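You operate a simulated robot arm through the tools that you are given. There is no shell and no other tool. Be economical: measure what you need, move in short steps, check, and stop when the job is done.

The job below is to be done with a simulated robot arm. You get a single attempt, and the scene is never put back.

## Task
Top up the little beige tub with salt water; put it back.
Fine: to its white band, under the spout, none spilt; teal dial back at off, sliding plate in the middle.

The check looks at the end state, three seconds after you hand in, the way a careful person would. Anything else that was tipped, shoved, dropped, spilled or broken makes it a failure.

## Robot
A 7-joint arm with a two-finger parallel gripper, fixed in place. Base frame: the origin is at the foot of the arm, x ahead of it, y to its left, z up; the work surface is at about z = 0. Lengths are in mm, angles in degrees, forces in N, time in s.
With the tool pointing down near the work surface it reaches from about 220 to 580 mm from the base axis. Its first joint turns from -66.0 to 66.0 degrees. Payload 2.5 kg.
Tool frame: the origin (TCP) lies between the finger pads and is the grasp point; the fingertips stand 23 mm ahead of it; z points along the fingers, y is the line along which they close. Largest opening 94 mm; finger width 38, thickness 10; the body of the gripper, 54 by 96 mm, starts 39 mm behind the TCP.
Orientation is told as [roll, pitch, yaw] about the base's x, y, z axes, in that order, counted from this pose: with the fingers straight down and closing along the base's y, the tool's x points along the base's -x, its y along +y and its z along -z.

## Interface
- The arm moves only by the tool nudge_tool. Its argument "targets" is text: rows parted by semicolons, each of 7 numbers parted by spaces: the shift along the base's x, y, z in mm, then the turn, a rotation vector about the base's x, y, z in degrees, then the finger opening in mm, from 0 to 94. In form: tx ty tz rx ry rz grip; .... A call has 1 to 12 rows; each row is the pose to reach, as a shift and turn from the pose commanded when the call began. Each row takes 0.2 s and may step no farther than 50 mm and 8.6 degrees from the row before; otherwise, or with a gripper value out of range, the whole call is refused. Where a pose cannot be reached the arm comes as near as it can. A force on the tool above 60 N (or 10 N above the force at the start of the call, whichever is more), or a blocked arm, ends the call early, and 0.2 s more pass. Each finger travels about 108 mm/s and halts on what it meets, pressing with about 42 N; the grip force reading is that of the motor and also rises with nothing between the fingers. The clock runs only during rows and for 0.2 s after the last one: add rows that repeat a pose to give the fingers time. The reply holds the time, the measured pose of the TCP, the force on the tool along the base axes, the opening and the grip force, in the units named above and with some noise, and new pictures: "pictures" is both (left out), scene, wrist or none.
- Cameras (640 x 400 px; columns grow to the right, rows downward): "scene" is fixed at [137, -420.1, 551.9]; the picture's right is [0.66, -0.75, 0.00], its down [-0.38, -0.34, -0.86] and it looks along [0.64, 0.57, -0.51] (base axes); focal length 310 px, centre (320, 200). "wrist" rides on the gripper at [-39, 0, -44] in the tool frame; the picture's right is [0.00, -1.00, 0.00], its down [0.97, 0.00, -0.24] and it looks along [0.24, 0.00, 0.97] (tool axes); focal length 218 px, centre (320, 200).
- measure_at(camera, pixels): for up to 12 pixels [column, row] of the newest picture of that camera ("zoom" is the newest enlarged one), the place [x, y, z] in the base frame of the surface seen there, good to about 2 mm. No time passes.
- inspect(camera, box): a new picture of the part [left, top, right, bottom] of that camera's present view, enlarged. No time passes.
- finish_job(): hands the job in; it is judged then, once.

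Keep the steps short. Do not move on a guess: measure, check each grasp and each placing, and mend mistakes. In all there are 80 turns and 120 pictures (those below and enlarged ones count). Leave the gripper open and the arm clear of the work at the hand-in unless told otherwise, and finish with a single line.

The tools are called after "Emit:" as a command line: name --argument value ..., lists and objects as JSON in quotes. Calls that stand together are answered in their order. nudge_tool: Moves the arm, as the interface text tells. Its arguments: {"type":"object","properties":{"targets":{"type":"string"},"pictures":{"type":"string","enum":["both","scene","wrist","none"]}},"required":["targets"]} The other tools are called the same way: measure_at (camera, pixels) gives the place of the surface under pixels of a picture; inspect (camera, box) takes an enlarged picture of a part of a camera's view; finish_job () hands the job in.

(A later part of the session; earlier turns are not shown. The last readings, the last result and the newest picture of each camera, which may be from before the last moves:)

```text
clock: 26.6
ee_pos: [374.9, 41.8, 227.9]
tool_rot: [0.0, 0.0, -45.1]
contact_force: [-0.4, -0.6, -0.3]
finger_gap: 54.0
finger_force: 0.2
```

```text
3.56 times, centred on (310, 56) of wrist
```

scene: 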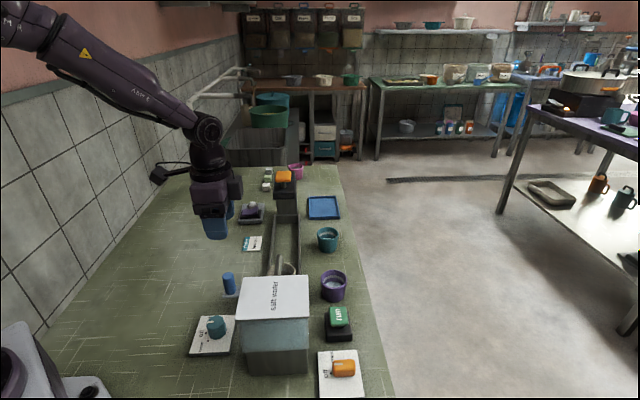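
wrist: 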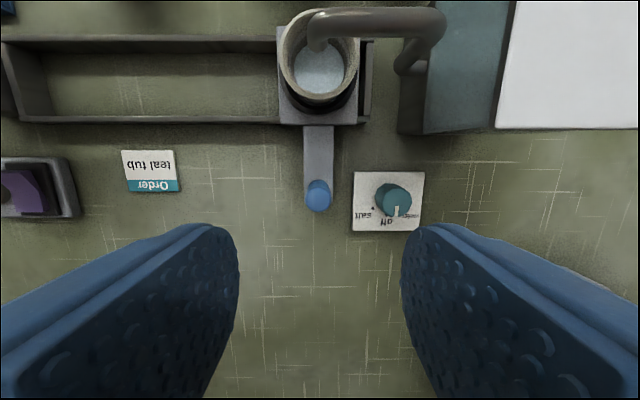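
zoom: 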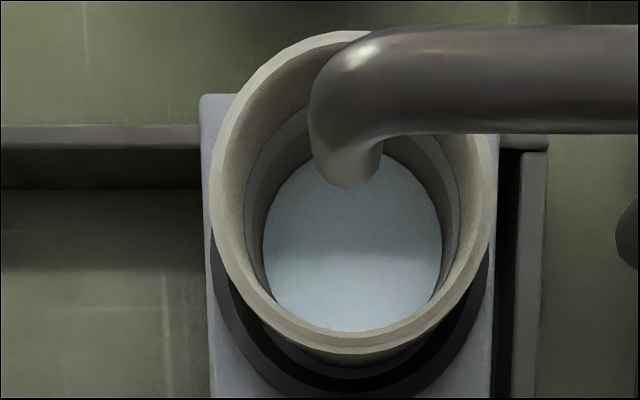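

The spout outlet is over the tub centre. Now I'll take a close look at the dial.

Emit:
inspect --camera "wrist" --box '[340, 160, 436, 240]'

Emit:
measure_at --camera "wrist" --pixels '[[398, 195], [385, 203], [411, 203], [398, 213], [397, 208], [354, 172], [423, 172], [419, 230], [353, 230], [373, 209], [388, 200], [318, 195]]'

```text
5.00 times, centred on (388, 200) of wrist
```

zoom: 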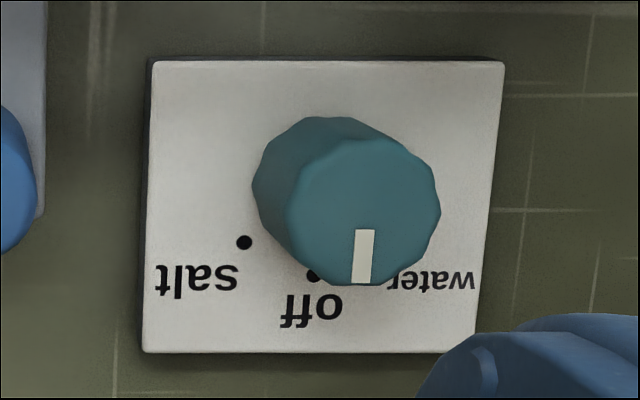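

```text
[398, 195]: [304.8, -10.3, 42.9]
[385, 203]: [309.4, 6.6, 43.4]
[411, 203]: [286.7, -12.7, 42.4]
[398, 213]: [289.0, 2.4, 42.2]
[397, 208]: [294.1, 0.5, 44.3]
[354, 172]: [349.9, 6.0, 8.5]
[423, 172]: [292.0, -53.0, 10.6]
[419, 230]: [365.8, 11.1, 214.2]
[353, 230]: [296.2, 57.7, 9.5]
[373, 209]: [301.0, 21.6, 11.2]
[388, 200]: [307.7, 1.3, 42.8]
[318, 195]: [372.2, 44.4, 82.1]
```

Emit:
measure_at --camera "zoom" --pixels '[[244, 242], [312, 278], [305, 290], [365, 210], [287, 215], [440, 205], [350, 140], [362, 283], [364, 235]]'

```text
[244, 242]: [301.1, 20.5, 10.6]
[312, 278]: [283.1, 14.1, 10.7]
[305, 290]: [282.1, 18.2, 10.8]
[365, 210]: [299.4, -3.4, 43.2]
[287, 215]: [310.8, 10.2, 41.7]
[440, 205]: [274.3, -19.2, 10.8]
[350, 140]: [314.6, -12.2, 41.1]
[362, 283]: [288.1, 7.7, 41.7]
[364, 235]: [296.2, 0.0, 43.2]
```

Emit:
measure_at --camera "scene" --pixels '[[157, 172], [160, 181], [185, 166], [212, 195], [235, 185]]'

Emit:
measure_at --camera "wrist" --pixels '[[405, 125], [497, 125], [560, 120], [620, 120], [430, 60], [510, 20]]'

```text
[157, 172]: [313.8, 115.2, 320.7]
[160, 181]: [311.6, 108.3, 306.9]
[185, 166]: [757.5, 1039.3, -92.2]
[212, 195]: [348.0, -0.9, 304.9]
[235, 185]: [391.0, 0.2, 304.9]
```

```text
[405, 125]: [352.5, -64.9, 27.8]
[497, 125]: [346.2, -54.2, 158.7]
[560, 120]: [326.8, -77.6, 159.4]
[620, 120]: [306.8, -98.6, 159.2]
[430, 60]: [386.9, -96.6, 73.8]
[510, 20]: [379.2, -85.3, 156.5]
```

The knob axis is near (300, -3), top z 43. "Off" points along 135° and the salt dot lies at about 88°, so salt is roughly -47°. The tank lid edge is 69 mm away, so there's room. I'll go above the knob with yaw 0.

Emit:
nudge_tool --targets "-12 -8 0 0 0 8 60; -25 -15 0 0 0 16 60; -37 -22 0 0 0 24 60; -50 -30 0 0 0 32 60; -62 -38 0 0 0 40 60; -74 -45 0 0 0 45 60; -74 -45 -40 0 0 45 60; -74 -45 -80 0 0 45 60; -74 -45 -100 0 0 45 60; -74 -45 -100 0 0 45 60"

```text
clock: 28.8
ee_pos: [297.9, -0.5, 127.4]
tool_rot: [0.0, 0.0, 0.0]
contact_force: [0.4, 0.3, -0.3]
finger_gap: 60.0
finger_force: 0.1
```

scene: 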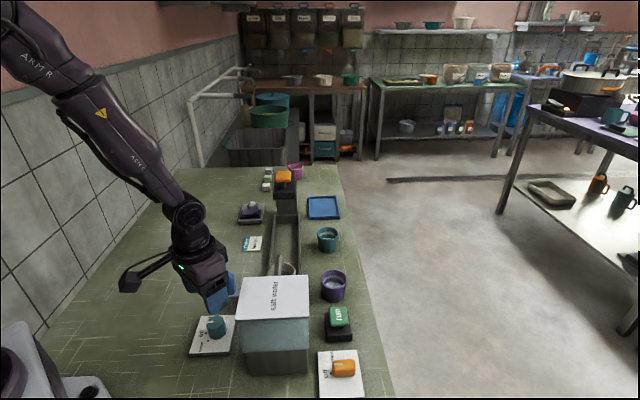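
wrist: 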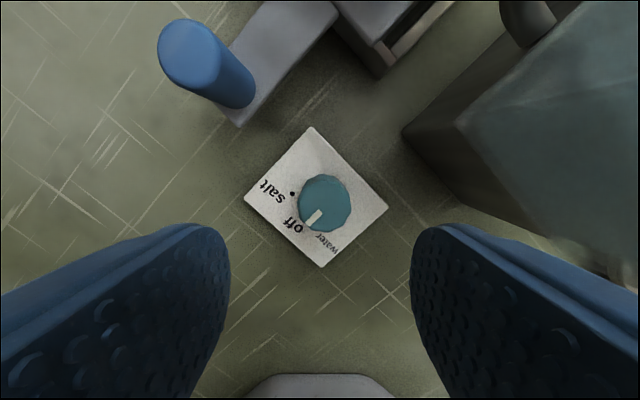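

Emit:
measure_at --camera "wrist" --pixels '[[325, 203], [301, 203], [348, 203], [325, 182], [325, 227], [314, 218], [292, 193]]'

Emit:
inspect --camera "wrist" --box '[240, 125, 400, 270]'

```text
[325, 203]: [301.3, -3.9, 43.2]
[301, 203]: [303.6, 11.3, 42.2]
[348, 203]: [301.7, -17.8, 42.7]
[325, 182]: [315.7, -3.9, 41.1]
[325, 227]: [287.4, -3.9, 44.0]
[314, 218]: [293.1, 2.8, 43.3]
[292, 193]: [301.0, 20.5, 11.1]
```

```text
2.76 times, centred on (320, 198) of wrist
```

zoom: 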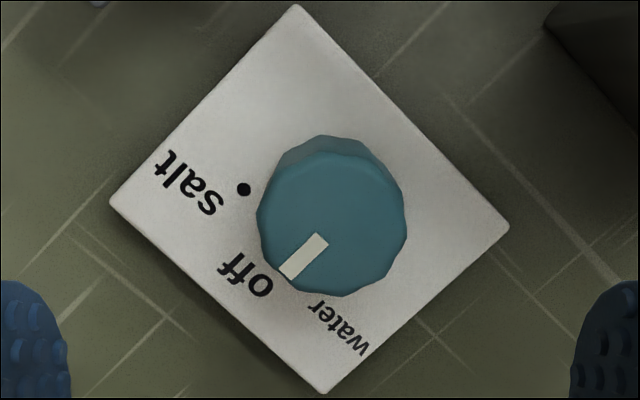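

The knob centre is (301.5, -3.6) and the salt dot is at 91°, so the turn is -45°. I'll descend over the knob to TCP z 38.

Emit:
nudge_tool --targets "2.3 -2 -35 0 0 0 60; 2.3 -2 -70 0 0 0 60; 2.3 -2 -90 0 0 0 60; 2.3 -2 -90 0 0 0 60"

```text
clock: 29.8
ee_pos: [300.4, -3.9, 37.7]
tool_rot: [0.0, 0.1, 0.0]
contact_force: [0.3, 0.0, -0.5]
finger_gap: 60.0
finger_force: 0.2
```

scene: 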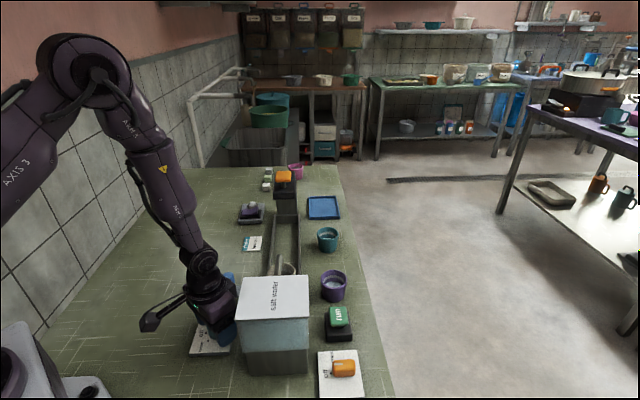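
wrist: 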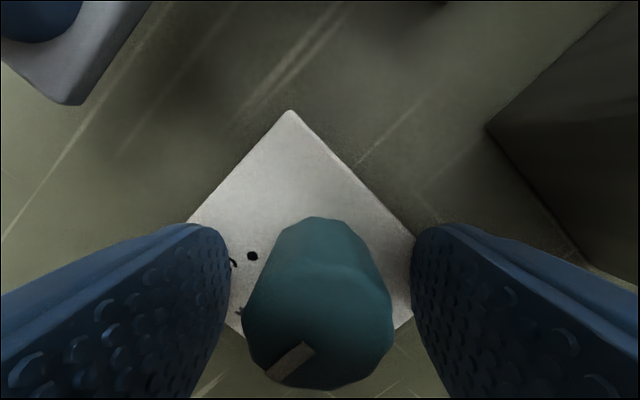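

Centred. I'll close on the knob.

Emit:
nudge_tool --targets "0 0 0 0 0 0 44; 0 0 0 0 0 0 26; 0 0 0 0 0 0 26" --pictures "wrist"

Emit:
inspect --camera "scene" --box '[260, 245, 320, 285]'

```text
clock: 30.6
ee_pos: [301.1, -3.1, 38.4]
tool_rot: [0.0, 0.0, 0.1]
contact_force: [0.6, 3.1, -6.8]
finger_gap: 33.2
finger_force: 45.1
```

wrist: 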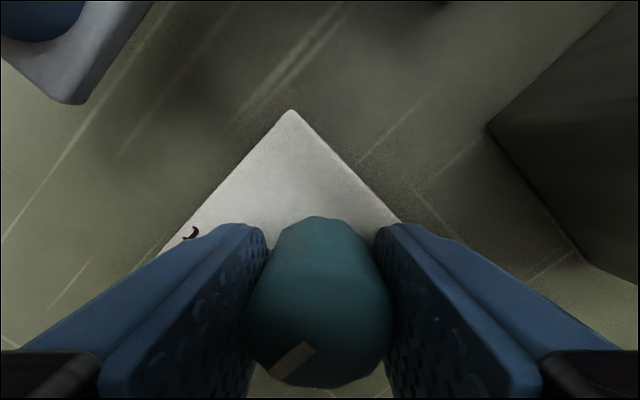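

```text
10.00 times, centred on (290, 265) of scene
```

zoom: 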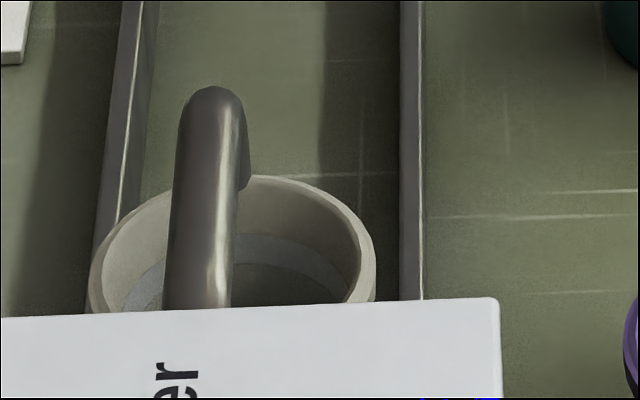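

Before dosing, the far inner wall with its band shows above the lid in this zoom (rows 235–285), so I can watch the level there. I'll turn the knob -45° to salt.

Emit:
nudge_tool --targets "0 0 0 0 0 -8 26; 0 0 0 0 0 -16 26; 0 0 0 0 0 -24 26; 0 0 0 0 0 -32 26; 0 0 0 0 0 -40 26; 0 0 0 0 0 -45 26" --pictures "both"

Emit:
inspect --camera "scene" --box '[260, 245, 320, 285]'

```text
clock: 32.0
ee_pos: [300.5, -4.5, 38.0]
tool_rot: [0.0, 0.1, -45.0]
contact_force: [4.3, 5.4, -31.6]
finger_gap: 33.1
finger_force: 44.7
```

scene: 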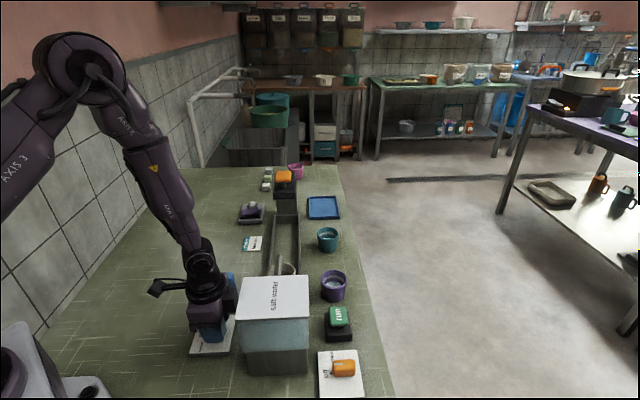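
wrist: 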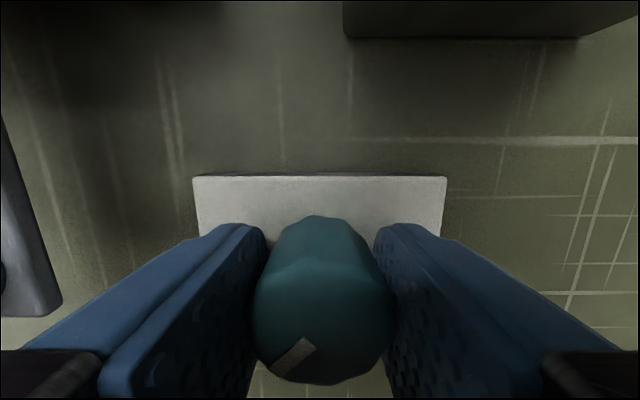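

```text
10.00 times, centred on (290, 265) of scene
```

zoom: 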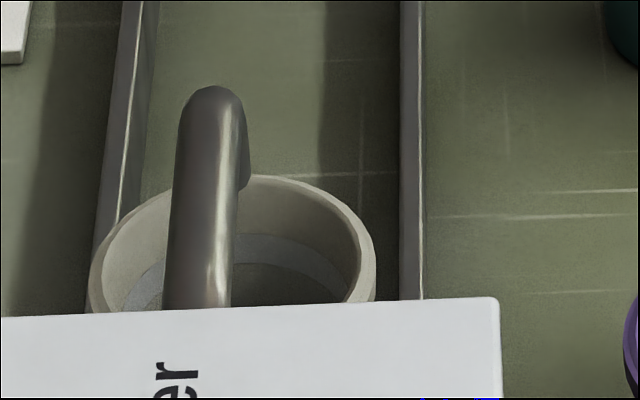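

The knob turned with the gripper. No stream is visible yet. I'll relieve the vertical force (-1 mm) and look again after a short wait.

Emit:
nudge_tool --targets "0 0 -0.8 0 0 0 26; 0 0 -0.8 0 0 0 26" --pictures "none"

Emit:
inspect --camera "scene" --box '[260, 245, 320, 285]'

```text
clock: 32.6
ee_pos: [300.5, -4.1, 38.0]
tool_rot: [0.1, 0.2, -45.0]
contact_force: [-5.8, 7.4, 12.2]
finger_gap: 33.5
finger_force: 45.1
```

```text
10.00 times, centred on (290, 265) of scene
```

zoom: 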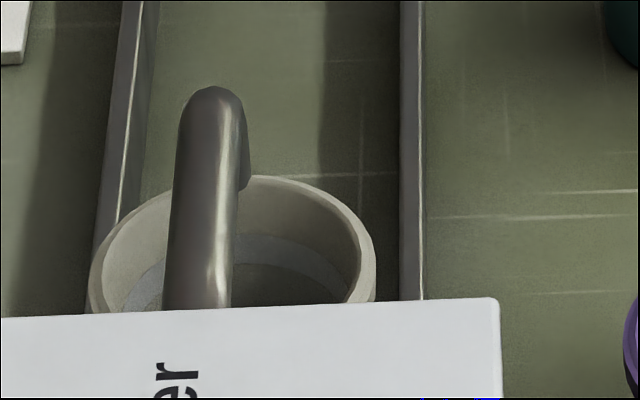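

There is no flow with the dial at salt, so "run" is probably needed. I'll release the knob, rise and view the dial and tub from above.

Emit:
nudge_tool --targets "0 0 0 0 0 0 40; 0 0 0 0 0 0 60; 0 0 20 0 0 0 60; 0 0 60 0 0 0 60; 0 0 105 0 0 0 60; 0 0 150 0 0 0 60; 0 0 190 0 0 0 60; 15 20 200 0 0 0 60; 15 20 200 0 0 0 60"

Emit:
inspect --camera "wrist" --box '[230, 0, 420, 240]'

```text
clock: 34.6
ee_pos: [317.6, 16.9, 237.3]
tool_rot: [0.0, -0.1, -45.0]
contact_force: [-0.7, 0.5, -0.2]
finger_gap: 60.0
finger_force: 0.0
```

scene: 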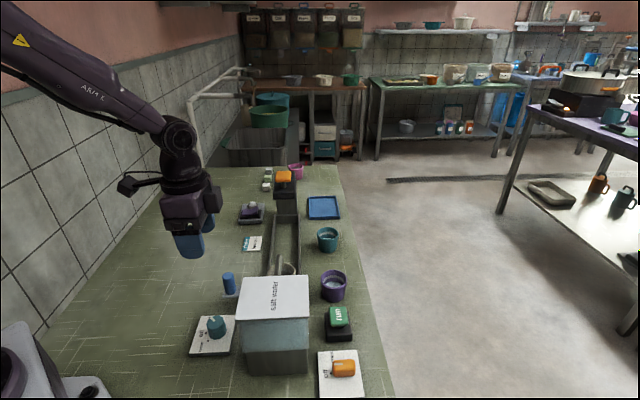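
wrist: 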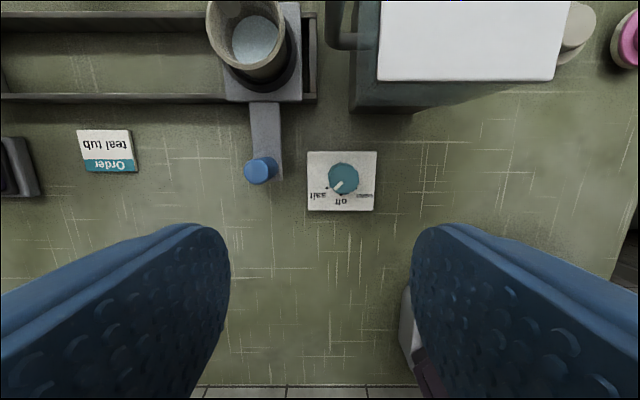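

```text
1.67 times, centred on (325, 120) of wrist
```

zoom: 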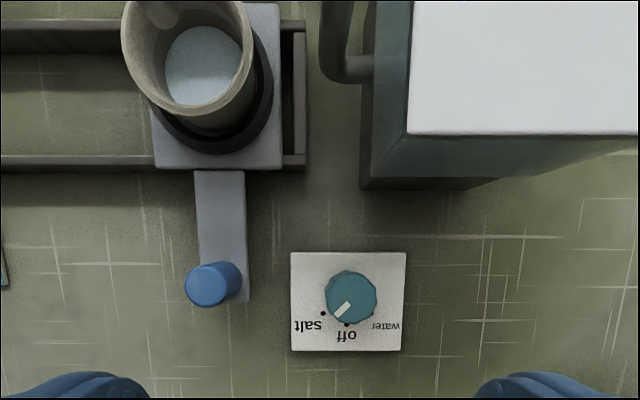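

The dial now points at salt. To press "run" I need clearance from the tank lid, so I'll measure the lid's corners and the button.

Emit:
measure_at --camera "scene" --pixels '[[243, 278], [307, 277], [307, 318], [238, 317], [307, 370], [339, 312], [333, 322], [347, 322], [352, 335], [326, 335], [339, 306], [345, 361]]'

Emit:
inspect --camera "scene" --box '[290, 280, 386, 360]'

```text
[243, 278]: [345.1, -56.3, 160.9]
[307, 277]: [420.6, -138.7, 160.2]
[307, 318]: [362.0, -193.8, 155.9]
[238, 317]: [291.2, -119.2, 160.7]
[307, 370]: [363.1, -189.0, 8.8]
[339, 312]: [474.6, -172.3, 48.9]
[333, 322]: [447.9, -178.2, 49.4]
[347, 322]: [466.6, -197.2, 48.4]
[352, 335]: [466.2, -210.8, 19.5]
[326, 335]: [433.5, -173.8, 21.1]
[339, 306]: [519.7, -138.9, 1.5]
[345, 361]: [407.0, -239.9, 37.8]
```

```text
5.00 times, centred on (338, 320) of scene
```

zoom: 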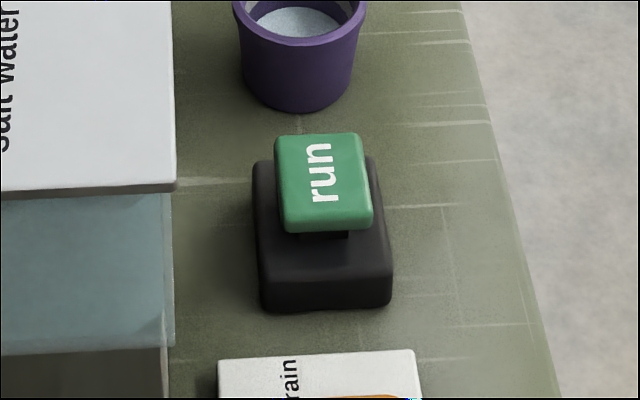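

The lid's edge is about 60 mm from the button. With yaw +45 the narrow features run along that edge and pressing slightly off-centre at (468, -184) leaves about 18 mm clearance. I'll travel there high with closed fingers.

Emit:
nudge_tool --targets "14 -18 8 0 0 8.2 30; 28 -36 16 0 0 16.4 10; 41 -54 20 0 0 24.6 0; 55 -72 20 0 0 32.8 0; 69 -91 20 0 0 41 0; 83 -109 20 0 0 49.2 0; 96 -127 20 0 0 57.4 0; 110 -145 20 0 0 65.6 0; 124 -164 20 0 0 73.8 0; 138 -182 20 0 0 82 0; 151.5 -200 20 0 0 90 0; 151.5 -200 0 0 0 90 0"

Emit:
inspect --camera "wrist" --box '[160, 50, 480, 250]'

```text
clock: 37.2
ee_pos: [467.2, -184.3, 236.8]
tool_rot: [0.0, -0.1, 45.1]
contact_force: [0.7, -0.4, 0.9]
finger_gap: 0.1
finger_force: 41.8
```

scene: 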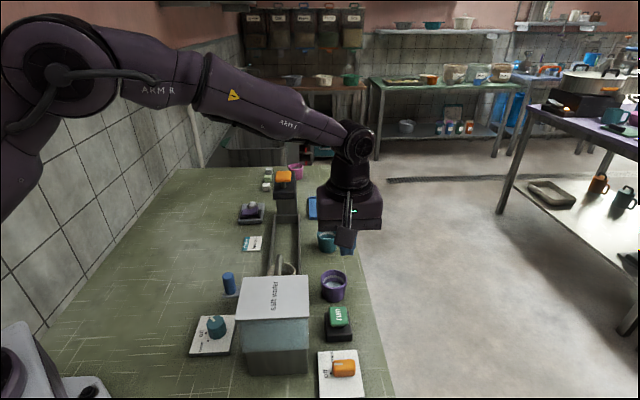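
wrist: 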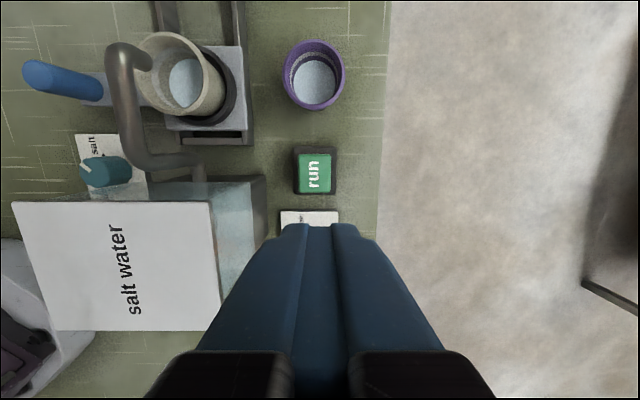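

```text
2.00 times, centred on (320, 150) of wrist
```

zoom: 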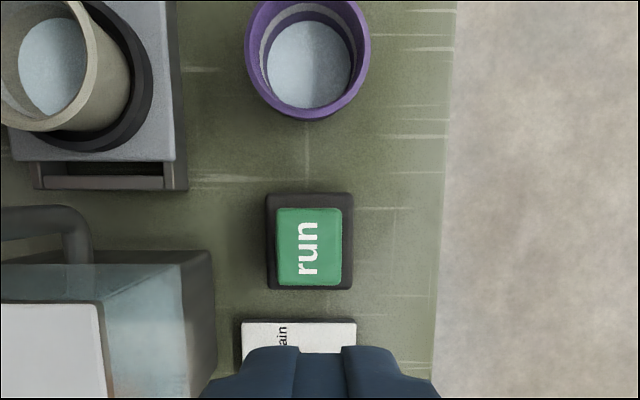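

The button centre works out at about (471, -172). I'll shift by (+5, +9) and descend to fingertips 20 mm above it.

Emit:
nudge_tool --targets "5 9 -30 0 0 0 0; 5 9 -70 0 0 0 0; 5 9 -110 0 0 0 0; 5 9 -142 0 0 0 0; 5 9 -142 0 0 0 0"

Emit:
inspect --camera "scene" --box '[230, 200, 390, 360]'

```text
clock: 38.4
ee_pos: [471.8, -174.7, 94.3]
tool_rot: [-0.1, 0.0, 45.0]
contact_force: [0.7, 0.1, 0.4]
finger_gap: 0.0
finger_force: 42.0
```

scene: 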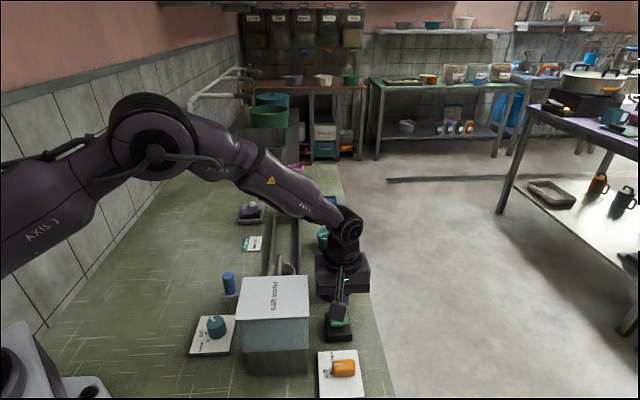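
wrist: 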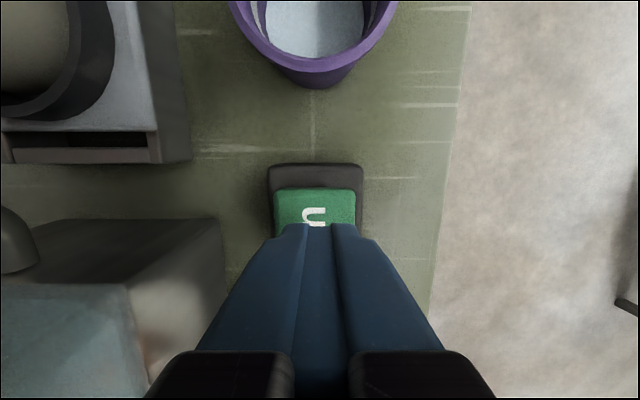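

```text
2.50 times, centred on (310, 280) of scene
```

zoom: 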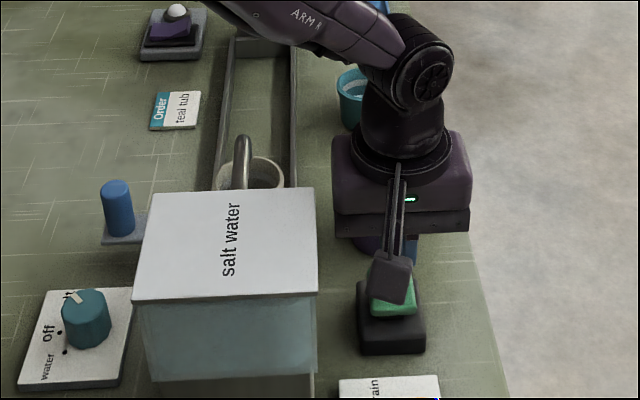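

Clearances are fine and the tub rim stays visible. I'll press briefly and come back, watching the tub.

Emit:
nudge_tool --targets "0 0 -18 0 0 0 0; 0 0 -26 0 0 0 0; 0 0 -15 0 0 0 0" --pictures "none"

Emit:
inspect --camera "scene" --box '[260, 245, 320, 285]'

```text
clock: 39.2
ee_pos: [472.2, -174.5, 80.6]
tool_rot: [0.0, 0.0, 45.0]
contact_force: [1.0, -0.1, 0.0]
finger_gap: 0.0
finger_force: 42.0
```

```text
10.00 times, centred on (290, 265) of scene
```

zoom: 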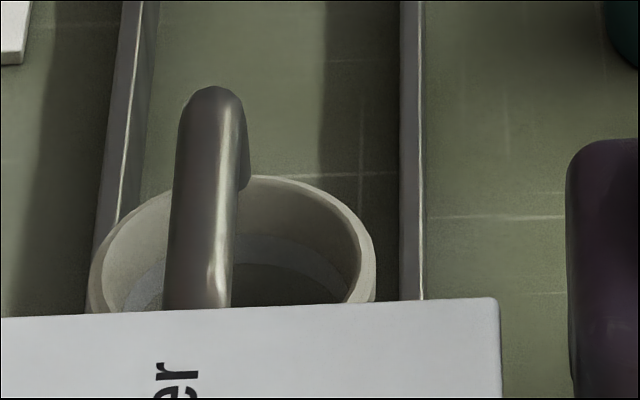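

No stream shows. I'll press and hold, reading force and depth with the pictures.

Emit:
nudge_tool --targets "0 0 -8 0 0 0 0; 0 0 -12 0 0 0 0" --pictures "scene"

Emit:
inspect --camera "scene" --box '[260, 245, 320, 285]'

Emit:
inspect --camera "scene" --box '[300, 290, 380, 350]'

```text
clock: 39.8
ee_pos: [471.5, -175.0, 67.9]
tool_rot: [0.0, 0.0, 44.9]
contact_force: [-0.6, 0.4, 0.8]
finger_gap: 0.0
finger_force: 42.0
```

scene: 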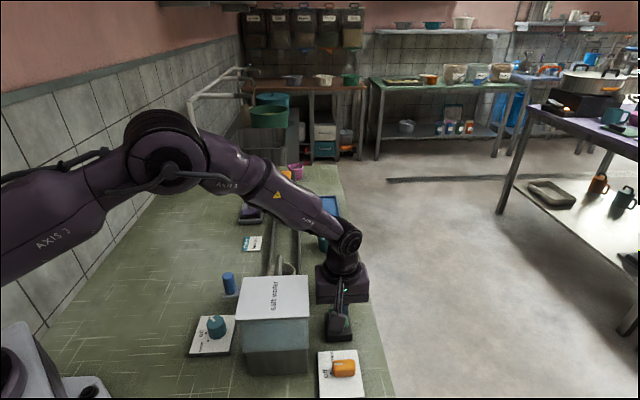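

```text
10.00 times, centred on (290, 265) of scene
```

zoom: 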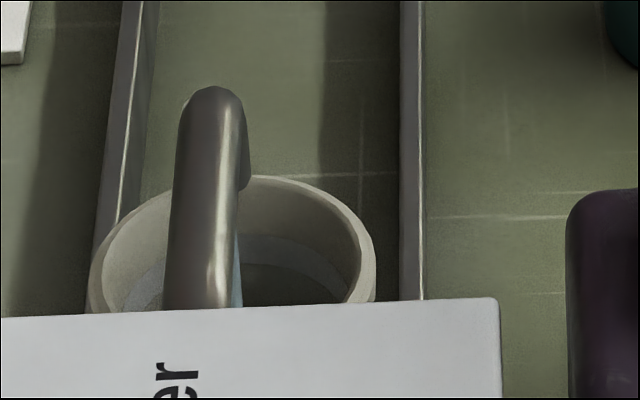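

```text
6.67 times, centred on (340, 320) of scene
```

zoom: 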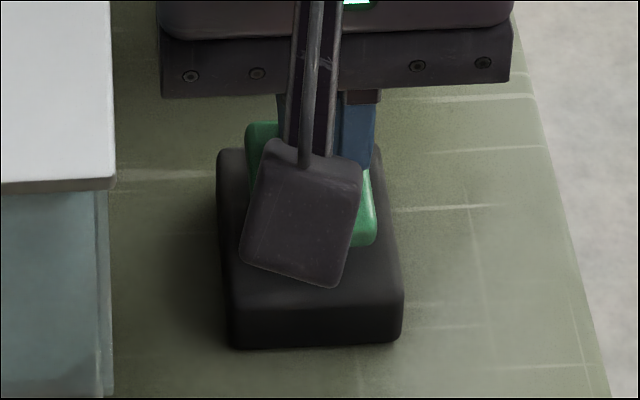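

A pale blue stream now shows right of the pipe at zoom (240, 270), so it runs while held. I'll hold for short spells and watch the level.

Emit:
nudge_tool --targets "0 0 0 0 0 0 0; 0 0 0 0 0 0 0; 0 0 0 0 0 0 0" --pictures "none"

Emit:
inspect --camera "scene" --box '[260, 245, 320, 285]'

```text
clock: 40.6
ee_pos: [471.4, -174.9, 67.7]
tool_rot: [0.1, 0.0, 45.0]
contact_force: [-0.6, -0.3, 0.7]
finger_gap: 0.0
finger_force: 41.6
```

```text
10.00 times, centred on (290, 265) of scene
```

zoom: 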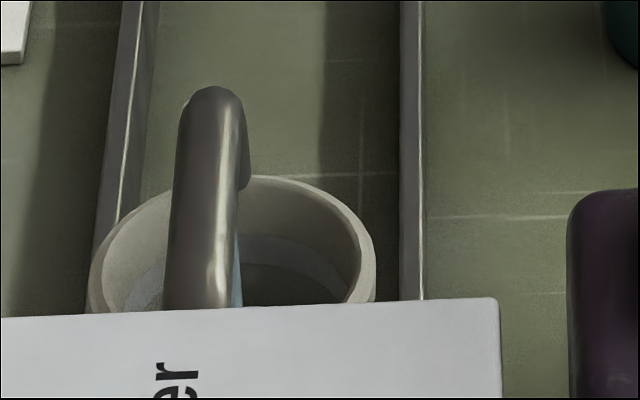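

Emit:
measure_at --camera "zoom" --pixels '[[290, 245], [290, 255], [290, 265], [290, 275], [290, 285], [290, 298], [260, 300], [240, 270]]'

Emit:
nudge_tool --targets "0 0 0 0 0 0 0; 0 0 0 0 0 0 0; 0 0 0 0 0 0 0" --pictures "none"

Emit:
inspect --camera "scene" --box '[260, 245, 320, 285]'

```text
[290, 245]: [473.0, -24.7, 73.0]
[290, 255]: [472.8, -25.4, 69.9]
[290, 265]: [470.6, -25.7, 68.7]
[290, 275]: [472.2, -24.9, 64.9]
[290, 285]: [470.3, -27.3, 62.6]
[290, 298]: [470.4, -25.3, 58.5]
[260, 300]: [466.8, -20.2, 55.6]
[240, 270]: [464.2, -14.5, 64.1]
```

```text
clock: 41.4
ee_pos: [472.2, -175.0, 67.6]
tool_rot: [0.0, -0.1, 45.0]
contact_force: [0.1, 0.5, 0.2]
finger_gap: 0.0
finger_force: 41.9
```

```text
10.00 times, centred on (290, 265) of scene
```

zoom: 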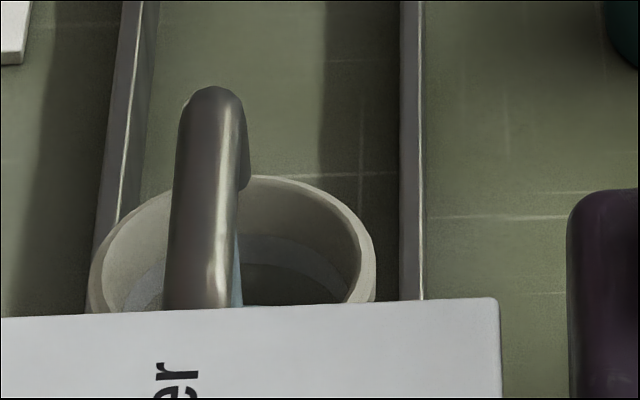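

The water starts at z 53 and becomes visible at about z 57. After 2 s it isn't visible yet, so the fill is slow. Holding 1.2 s more.

Emit:
nudge_tool --targets "0 0 0 0 0 0 0; 0 0 0 0 0 0 0; 0 0 0 0 0 0 0; 0 0 0 0 0 0 0; 0 0 0 0 0 0 0" --pictures "none"

Emit:
inspect --camera "scene" --box '[260, 245, 320, 285]'

```text
clock: 42.6
ee_pos: [471.4, -175.0, 67.9]
tool_rot: [0.1, -0.1, 45.0]
contact_force: [0.0, 0.0, 0.8]
finger_gap: 0.0
finger_force: 41.8
```

```text
10.00 times, centred on (290, 265) of scene
```

zoom: 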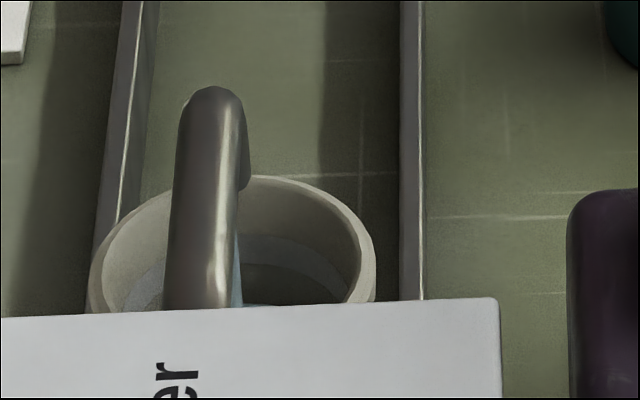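

A sliver of water shows at row 303, so the level is about z 57, roughly 1.2 mm/s. The target is mid-band, about z 68–69. Holding 2.4 s.

Emit:
nudge_tool --targets "0 0 0 0 0 0 0; 0 0 0 0 0 0 0; 0 0 0 0 0 0 0; 0 0 0 0 0 0 0; 0 0 0 0 0 0 0; 0 0 0 0 0 0 0; 0 0 0 0 0 0 0; 0 0 0 0 0 0 0; 0 0 0 0 0 0 0; 0 0 0 0 0 0 0; 0 0 0 0 0 0 0" --pictures "none"

Emit:
inspect --camera "scene" --box '[260, 245, 320, 285]'

```text
clock: 45.0
ee_pos: [471.2, -175.1, 68.9]
tool_rot: [-0.1, 0.0, 45.0]
contact_force: [-0.6, -0.4, 1.3]
finger_gap: 0.2
finger_force: 41.6
```

```text
10.00 times, centred on (290, 265) of scene
```

zoom: 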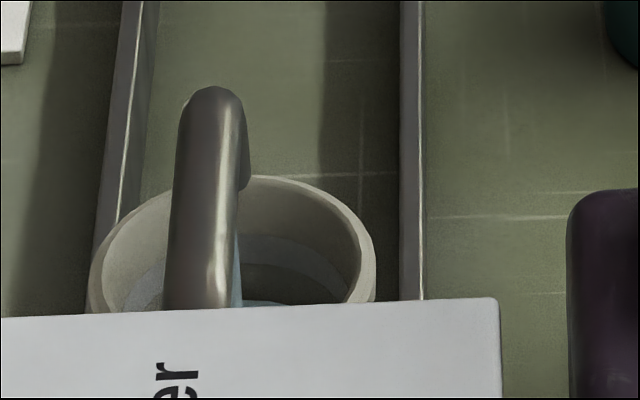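

Emit:
measure_at --camera "zoom" --pixels '[[265, 303], [270, 301], [275, 303], [285, 304], [260, 298], [255, 303]]'

Emit:
nudge_tool --targets "0 0 0 0 0 0 0; 0 0 0 0 0 0 0; 0 0 0 0 0 0 0; 0 0 0 0 0 0 0; 0 0 0 0 0 0 0; 0 0 0 0 0 0 0; 0 0 0 0 0 0 0; 0 0 0 0 0 0 0; 0 0 0 0 0 0 0; 0 0 0 0 0 0 0; 0 0 0 0 0 0 0" --pictures "none"

Emit:
inspect --camera "scene" --box '[260, 245, 320, 285]'

```text
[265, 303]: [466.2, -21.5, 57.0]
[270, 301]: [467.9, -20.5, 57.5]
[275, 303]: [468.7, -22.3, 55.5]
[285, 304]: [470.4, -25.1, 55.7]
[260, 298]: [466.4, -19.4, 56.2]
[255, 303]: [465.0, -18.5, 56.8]
```

```text
clock: 47.4
ee_pos: [470.9, -175.1, 68.1]
tool_rot: [0.0, 0.0, 45.0]
contact_force: [0.3, 0.2, 0.7]
finger_gap: 0.0
finger_force: 42.0
```

```text
10.00 times, centred on (290, 265) of scene
```

zoom: 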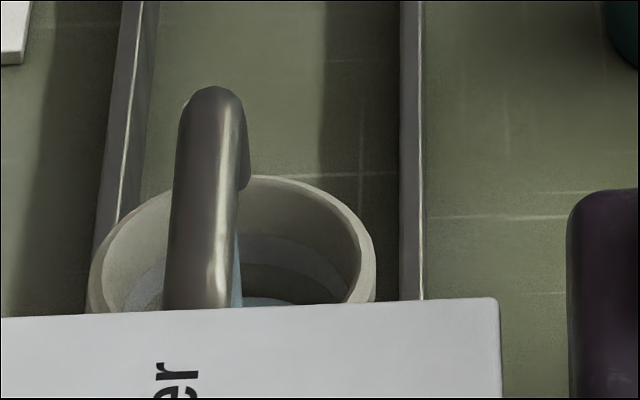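

Level is about z 58.5, rising about 0.6 mm/s. Some 10 mm to go. I'll hold through several calls.

Emit:
nudge_tool --targets "0 0 0 0 0 0 0; 0 0 0 0 0 0 0; 0 0 0 0 0 0 0; 0 0 0 0 0 0 0; 0 0 0 0 0 0 0; 0 0 0 0 0 0 0; 0 0 0 0 0 0 0; 0 0 0 0 0 0 0; 0 0 0 0 0 0 0; 0 0 0 0 0 0 0; 0 0 0 0 0 0 0; 0 0 0 0 0 0 0" --pictures "none"

Emit:
nudge_tool --targets "0 0 0 0 0 0 0; 0 0 0 0 0 0 0; 0 0 0 0 0 0 0; 0 0 0 0 0 0 0; 0 0 0 0 0 0 0; 0 0 0 0 0 0 0; 0 0 0 0 0 0 0; 0 0 0 0 0 0 0; 0 0 0 0 0 0 0; 0 0 0 0 0 0 0; 0 0 0 0 0 0 0; 0 0 0 0 0 0 0" --pictures "none"

Emit:
inspect --camera "scene" --box '[260, 245, 320, 285]'

```text
clock: 50.0
ee_pos: [473.4, -174.0, 68.3]
tool_rot: [0.0, 0.0, 45.0]
contact_force: [-0.1, 0.6, 0.8]
finger_gap: 0.0
finger_force: 41.4
```

```text
clock: 52.6
ee_pos: [472.0, -175.5, 68.9]
tool_rot: [0.0, -0.1, 45.0]
contact_force: [0.4, 0.0, 0.6]
finger_gap: 0.0
finger_force: 42.0
```

```text
10.00 times, centred on (290, 265) of scene
```

zoom: 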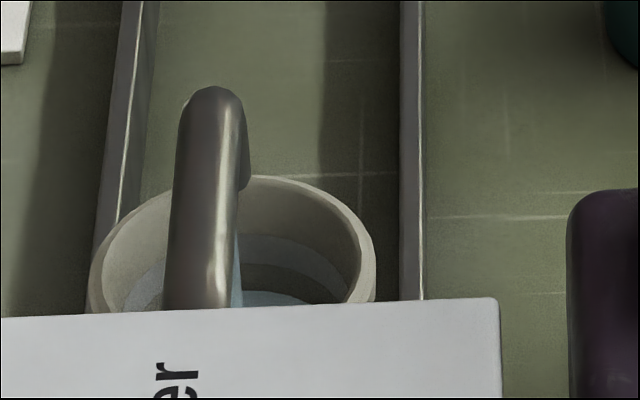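

Edge at row 290 (z about 60.5), about 0.4 mm/s. Four more holds, then a check.

Emit:
nudge_tool --targets "0 0 0 0 0 0 0; 0 0 0 0 0 0 0; 0 0 0 0 0 0 0; 0 0 0 0 0 0 0; 0 0 0 0 0 0 0; 0 0 0 0 0 0 0; 0 0 0 0 0 0 0; 0 0 0 0 0 0 0; 0 0 0 0 0 0 0; 0 0 0 0 0 0 0; 0 0 0 0 0 0 0; 0 0 0 0 0 0 0" --pictures "none"

Emit:
nudge_tool --targets "0 0 0 0 0 0 0; 0 0 0 0 0 0 0; 0 0 0 0 0 0 0; 0 0 0 0 0 0 0; 0 0 0 0 0 0 0; 0 0 0 0 0 0 0; 0 0 0 0 0 0 0; 0 0 0 0 0 0 0; 0 0 0 0 0 0 0; 0 0 0 0 0 0 0; 0 0 0 0 0 0 0; 0 0 0 0 0 0 0" --pictures "none"

Emit:
nudge_tool --targets "0 0 0 0 0 0 0; 0 0 0 0 0 0 0; 0 0 0 0 0 0 0; 0 0 0 0 0 0 0; 0 0 0 0 0 0 0; 0 0 0 0 0 0 0; 0 0 0 0 0 0 0; 0 0 0 0 0 0 0; 0 0 0 0 0 0 0; 0 0 0 0 0 0 0; 0 0 0 0 0 0 0; 0 0 0 0 0 0 0" --pictures "none"

Emit:
inspect --camera "scene" --box '[260, 245, 320, 285]'

```text
clock: 55.2
ee_pos: [472.2, -174.5, 68.3]
tool_rot: [0.0, 0.1, 45.1]
contact_force: [-0.1, 1.2, 0.7]
finger_gap: 0.0
finger_force: 41.8
```

```text
clock: 57.8
ee_pos: [472.5, -174.8, 68.7]
tool_rot: [0.0, 0.1, 45.0]
contact_force: [0.0, -0.1, 0.3]
finger_gap: 0.0
finger_force: 41.8
```

```text
clock: 60.4
ee_pos: [471.7, -175.0, 66.9]
tool_rot: [0.0, 0.1, 45.0]
contact_force: [-0.7, -0.1, 1.0]
finger_gap: 0.2
finger_force: 41.4
```

```text
10.00 times, centred on (290, 265) of scene
```

zoom: 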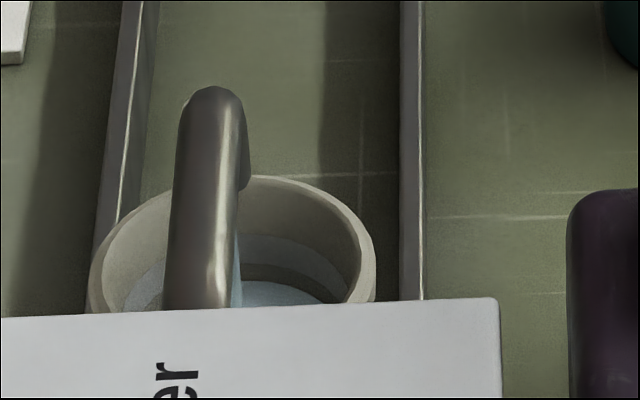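

Emit:
measure_at --camera "zoom" --pixels '[[265, 240], [265, 250], [265, 260], [265, 266], [265, 276], [265, 284], [265, 292], [290, 297]]'

Emit:
nudge_tool --targets "0 0 0 0 0 0 0; 0 0 0 0 0 0 0; 0 0 0 0 0 0 0; 0 0 0 0 0 0 0; 0 0 0 0 0 0 0; 0 0 0 0 0 0 0; 0 0 0 0 0 0 0; 0 0 0 0 0 0 0; 0 0 0 0 0 0 0; 0 0 0 0 0 0 0; 0 0 0 0 0 0 0; 0 0 0 0 0 0 0" --pictures "none"

Emit:
nudge_tool --targets "0 0 0 0 0 0 0; 0 0 0 0 0 0 0; 0 0 0 0 0 0 0; 0 0 0 0 0 0 0; 0 0 0 0 0 0 0; 0 0 0 0 0 0 0; 0 0 0 0 0 0 0; 0 0 0 0 0 0 0; 0 0 0 0 0 0 0; 0 0 0 0 0 0 0; 0 0 0 0 0 0 0; 0 0 0 0 0 0 0" --pictures "none"

Emit:
nudge_tool --targets "0 0 0 0 0 0 0; 0 0 0 0 0 0 0; 0 0 0 0 0 0 0; 0 0 0 0 0 0 0; 0 0 0 0 0 0 0; 0 0 0 0 0 0 0; 0 0 0 0 0 0 0; 0 0 0 0 0 0 0; 0 0 0 0 0 0 0; 0 0 0 0 0 0 0; 0 0 0 0 0 0 0; 0 0 0 0 0 0 0" --pictures "none"

Emit:
inspect --camera "scene" --box '[260, 245, 320, 285]'

```text
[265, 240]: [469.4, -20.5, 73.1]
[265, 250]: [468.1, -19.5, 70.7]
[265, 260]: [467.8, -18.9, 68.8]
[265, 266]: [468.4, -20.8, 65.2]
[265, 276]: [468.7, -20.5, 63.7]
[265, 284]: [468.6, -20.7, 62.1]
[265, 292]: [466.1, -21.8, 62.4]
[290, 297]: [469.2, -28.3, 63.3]
```

```text
clock: 63.0
ee_pos: [472.5, -174.3, 68.2]
tool_rot: [0.1, 0.0, 45.0]
contact_force: [0.2, -0.2, -0.2]
finger_gap: 0.3
finger_force: 41.9
```

```text
clock: 65.6
ee_pos: [472.7, -175.4, 68.1]
tool_rot: [-0.1, 0.0, 45.0]
contact_force: [-0.6, -0.2, 0.6]
finger_gap: 0.0
finger_force: 42.0
```

```text
clock: 68.2
ee_pos: [471.8, -175.3, 68.1]
tool_rot: [-0.1, 0.0, 45.0]
contact_force: [-0.7, -0.2, 0.6]
finger_gap: 0.5
finger_force: 41.8
```

```text
10.00 times, centred on (290, 265) of scene
```

zoom: 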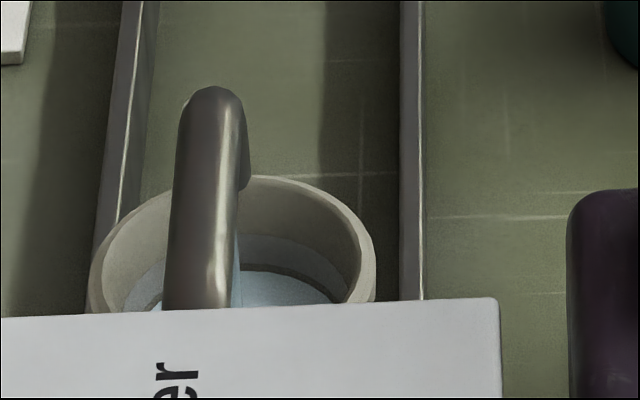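

The surface is at row 272, just below the band (rows 237–264). Another 13 s should bring it well into the band.

Emit:
nudge_tool --targets "0 0 0 0 0 0 0; 0 0 0 0 0 0 0; 0 0 0 0 0 0 0; 0 0 0 0 0 0 0; 0 0 0 0 0 0 0; 0 0 0 0 0 0 0; 0 0 0 0 0 0 0; 0 0 0 0 0 0 0; 0 0 0 0 0 0 0; 0 0 0 0 0 0 0; 0 0 0 0 0 0 0; 0 0 0 0 0 0 0" --pictures "none"

Emit:
nudge_tool --targets "0 0 0 0 0 0 0; 0 0 0 0 0 0 0; 0 0 0 0 0 0 0; 0 0 0 0 0 0 0; 0 0 0 0 0 0 0; 0 0 0 0 0 0 0; 0 0 0 0 0 0 0; 0 0 0 0 0 0 0; 0 0 0 0 0 0 0; 0 0 0 0 0 0 0; 0 0 0 0 0 0 0; 0 0 0 0 0 0 0" --pictures "none"

Emit:
nudge_tool --targets "0 0 0 0 0 0 0; 0 0 0 0 0 0 0; 0 0 0 0 0 0 0; 0 0 0 0 0 0 0; 0 0 0 0 0 0 0; 0 0 0 0 0 0 0; 0 0 0 0 0 0 0; 0 0 0 0 0 0 0; 0 0 0 0 0 0 0; 0 0 0 0 0 0 0; 0 0 0 0 0 0 0; 0 0 0 0 0 0 0" --pictures "none"

Emit:
nudge_tool --targets "0 0 0 0 0 0 0; 0 0 0 0 0 0 0; 0 0 0 0 0 0 0; 0 0 0 0 0 0 0; 0 0 0 0 0 0 0; 0 0 0 0 0 0 0; 0 0 0 0 0 0 0; 0 0 0 0 0 0 0; 0 0 0 0 0 0 0; 0 0 0 0 0 0 0; 0 0 0 0 0 0 0; 0 0 0 0 0 0 0" --pictures "none"

Emit:
inspect --camera "scene" --box '[260, 245, 320, 285]'

```text
clock: 70.8
ee_pos: [472.4, -174.5, 67.8]
tool_rot: [0.0, 0.0, 44.9]
contact_force: [0.8, 0.8, 0.7]
finger_gap: 0.0
finger_force: 42.1
```

```text
clock: 73.4
ee_pos: [472.1, -175.0, 68.5]
tool_rot: [0.0, 0.0, 45.1]
contact_force: [-0.6, 0.0, 0.7]
finger_gap: 0.0
finger_force: 41.7
```

```text
clock: 76.0
ee_pos: [471.9, -175.6, 68.2]
tool_rot: [0.0, 0.0, 45.0]
contact_force: [-0.3, 0.7, 0.3]
finger_gap: 0.0
finger_force: 42.1
```

```text
clock: 78.6
ee_pos: [472.1, -175.0, 67.7]
tool_rot: [0.0, 0.1, 45.0]
contact_force: [-0.1, 0.8, 1.4]
finger_gap: 0.0
finger_force: 42.4
```

```text
10.00 times, centred on (290, 265) of scene
```

zoom: 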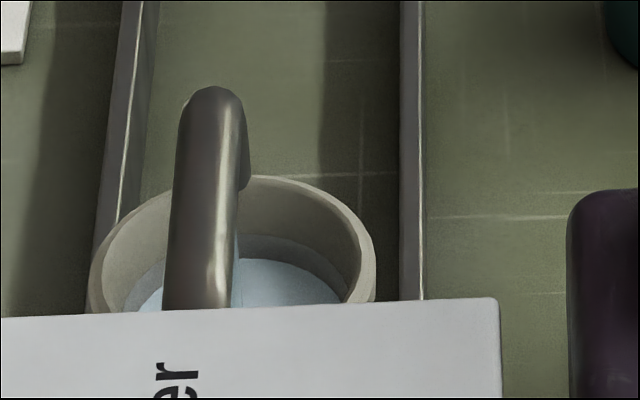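

The surface is at row 260, just inside the band. About 7.8 s more brings it to mid-band, and then I release the button.

Emit:
nudge_tool --targets "0 0 0 0 0 0 0; 0 0 0 0 0 0 0; 0 0 0 0 0 0 0; 0 0 0 0 0 0 0; 0 0 0 0 0 0 0; 0 0 0 0 0 0 0; 0 0 0 0 0 0 0; 0 0 0 0 0 0 0; 0 0 0 0 0 0 0; 0 0 0 0 0 0 0; 0 0 0 0 0 0 0; 0 0 0 0 0 0 0" --pictures "none"

Emit:
nudge_tool --targets "0 0 0 0 0 0 0; 0 0 0 0 0 0 0; 0 0 0 0 0 0 0; 0 0 0 0 0 0 0; 0 0 0 0 0 0 0; 0 0 0 0 0 0 0; 0 0 0 0 0 0 0; 0 0 0 0 0 0 0; 0 0 0 0 0 0 0; 0 0 0 0 0 0 0; 0 0 0 0 0 0 0; 0 0 0 0 0 0 0" --pictures "none"

Emit:
nudge_tool --targets "0 0 0 0 0 0 0; 0 0 0 0 0 0 0; 0 0 0 0 0 0 0; 0 0 0 0 0 0 0; 0 0 0 0 0 0 0; 0 0 0 0 0 0 0; 0 0 0 0 0 0 0; 0 0 15 0 0 0 0; 0 0 50 0 0 0 0; 0 0 100 0 0 0 0; 0 0 145 0 0 0 0; 0 0 170 0 0 0 0" --pictures "both"

Emit:
inspect --camera "scene" --box '[260, 245, 320, 285]'

Emit:
inspect --camera "wrist" --box '[90, 0, 250, 120]'

```text
clock: 81.2
ee_pos: [472.0, -174.0, 68.0]
tool_rot: [0.1, 0.0, 44.9]
contact_force: [-0.1, -0.2, 0.8]
finger_gap: 0.1
finger_force: 41.9
```

```text
clock: 83.8
ee_pos: [472.0, -175.0, 67.9]
tool_rot: [0.0, 0.0, 44.9]
contact_force: [-0.3, 0.1, 0.2]
finger_gap: 0.2
finger_force: 42.5
```

```text
clock: 86.4
ee_pos: [473.4, -175.4, 237.9]
tool_rot: [0.1, 0.0, 45.0]
contact_force: [0.0, 0.5, 0.2]
finger_gap: 0.2
finger_force: 42.0
```

scene: 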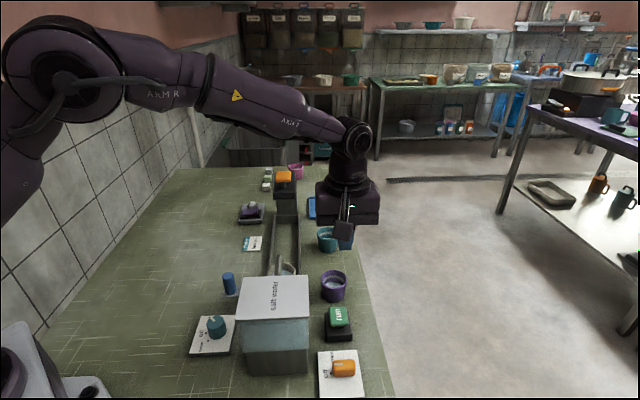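
wrist: 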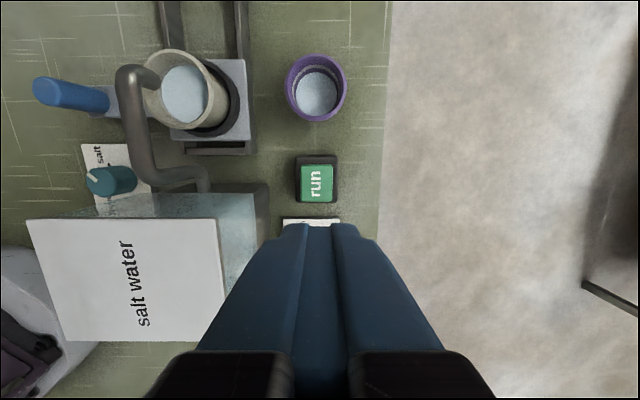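

```text
10.00 times, centred on (290, 265) of scene
```

zoom: 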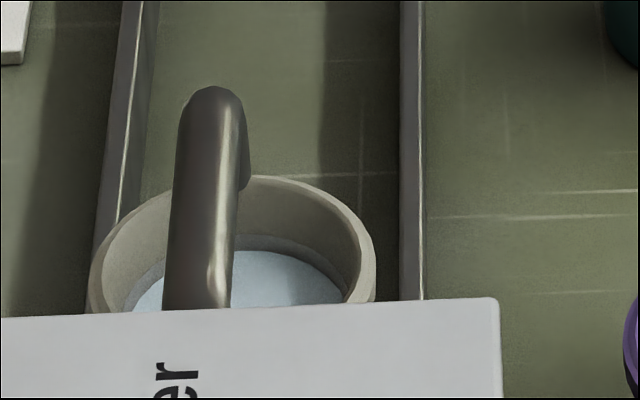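

```text
3.33 times, centred on (170, 60) of wrist
```

zoom: 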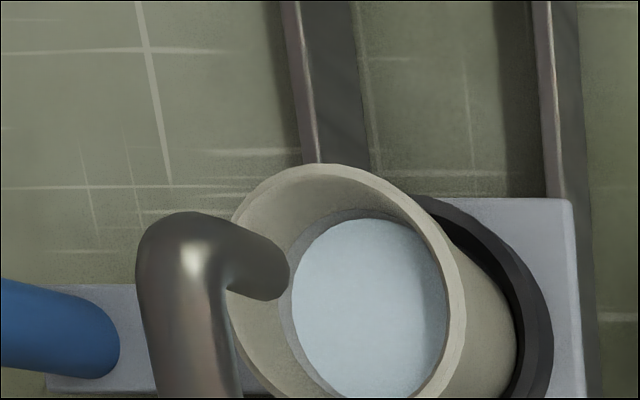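

The stream has stopped and the surface is at row 250, mid-band. Next is turning the dial back: I'll travel high to above the knob, yaw -45, opening to 60.

Emit:
nudge_tool --targets "-15.5 15.5 10 0 0 -8.2 0; -31 31 20 0 0 -16.4 0; -47 47 20 0 0 -24.6 10; -62 62 20 0 0 -32.8 20; -78 78 20 0 0 -41 30; -94 94 20 0 0 -49.2 40; -109 109 20 0 0 -57.4 50; -125 125 20 0 0 -65.6 60; -140 140 20 0 0 -73.8 60; -156 156 20 0 0 -82 60; -171.5 171 10 0 0 -90 60; -171.5 171 -30 0 0 -90 60" --pictures "none"

Emit:
nudge_tool --targets "0 0 -40 0 0 0 60; 0 0 -80 0 0 0 60; 0 0 -80 0 0 0 60"

```text
clock: 89.0
ee_pos: [302.2, -4.7, 208.7]
tool_rot: [0.1, 0.0, -44.9]
contact_force: [-0.1, 0.4, 0.3]
finger_gap: 60.1
finger_force: 0.0
```

```text
clock: 89.8
ee_pos: [301.2, -4.8, 127.4]
tool_rot: [0.0, 0.0, -45.0]
contact_force: [0.6, -0.1, -0.1]
finger_gap: 59.8
finger_force: 0.1
```

scene: 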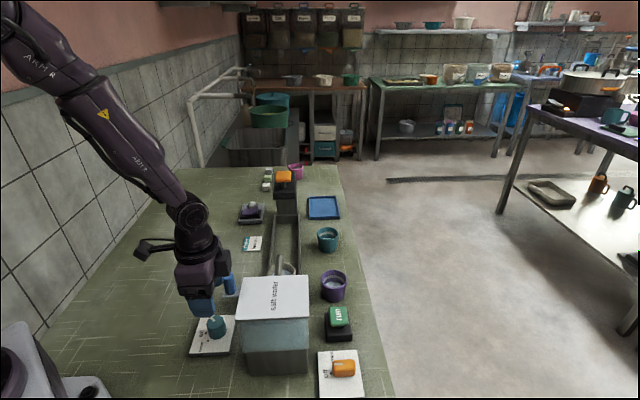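
wrist: 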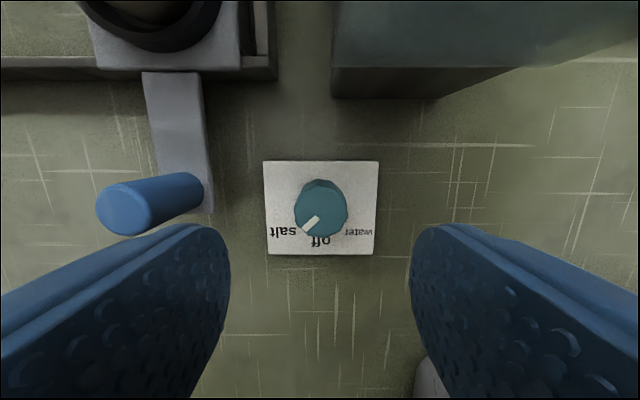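

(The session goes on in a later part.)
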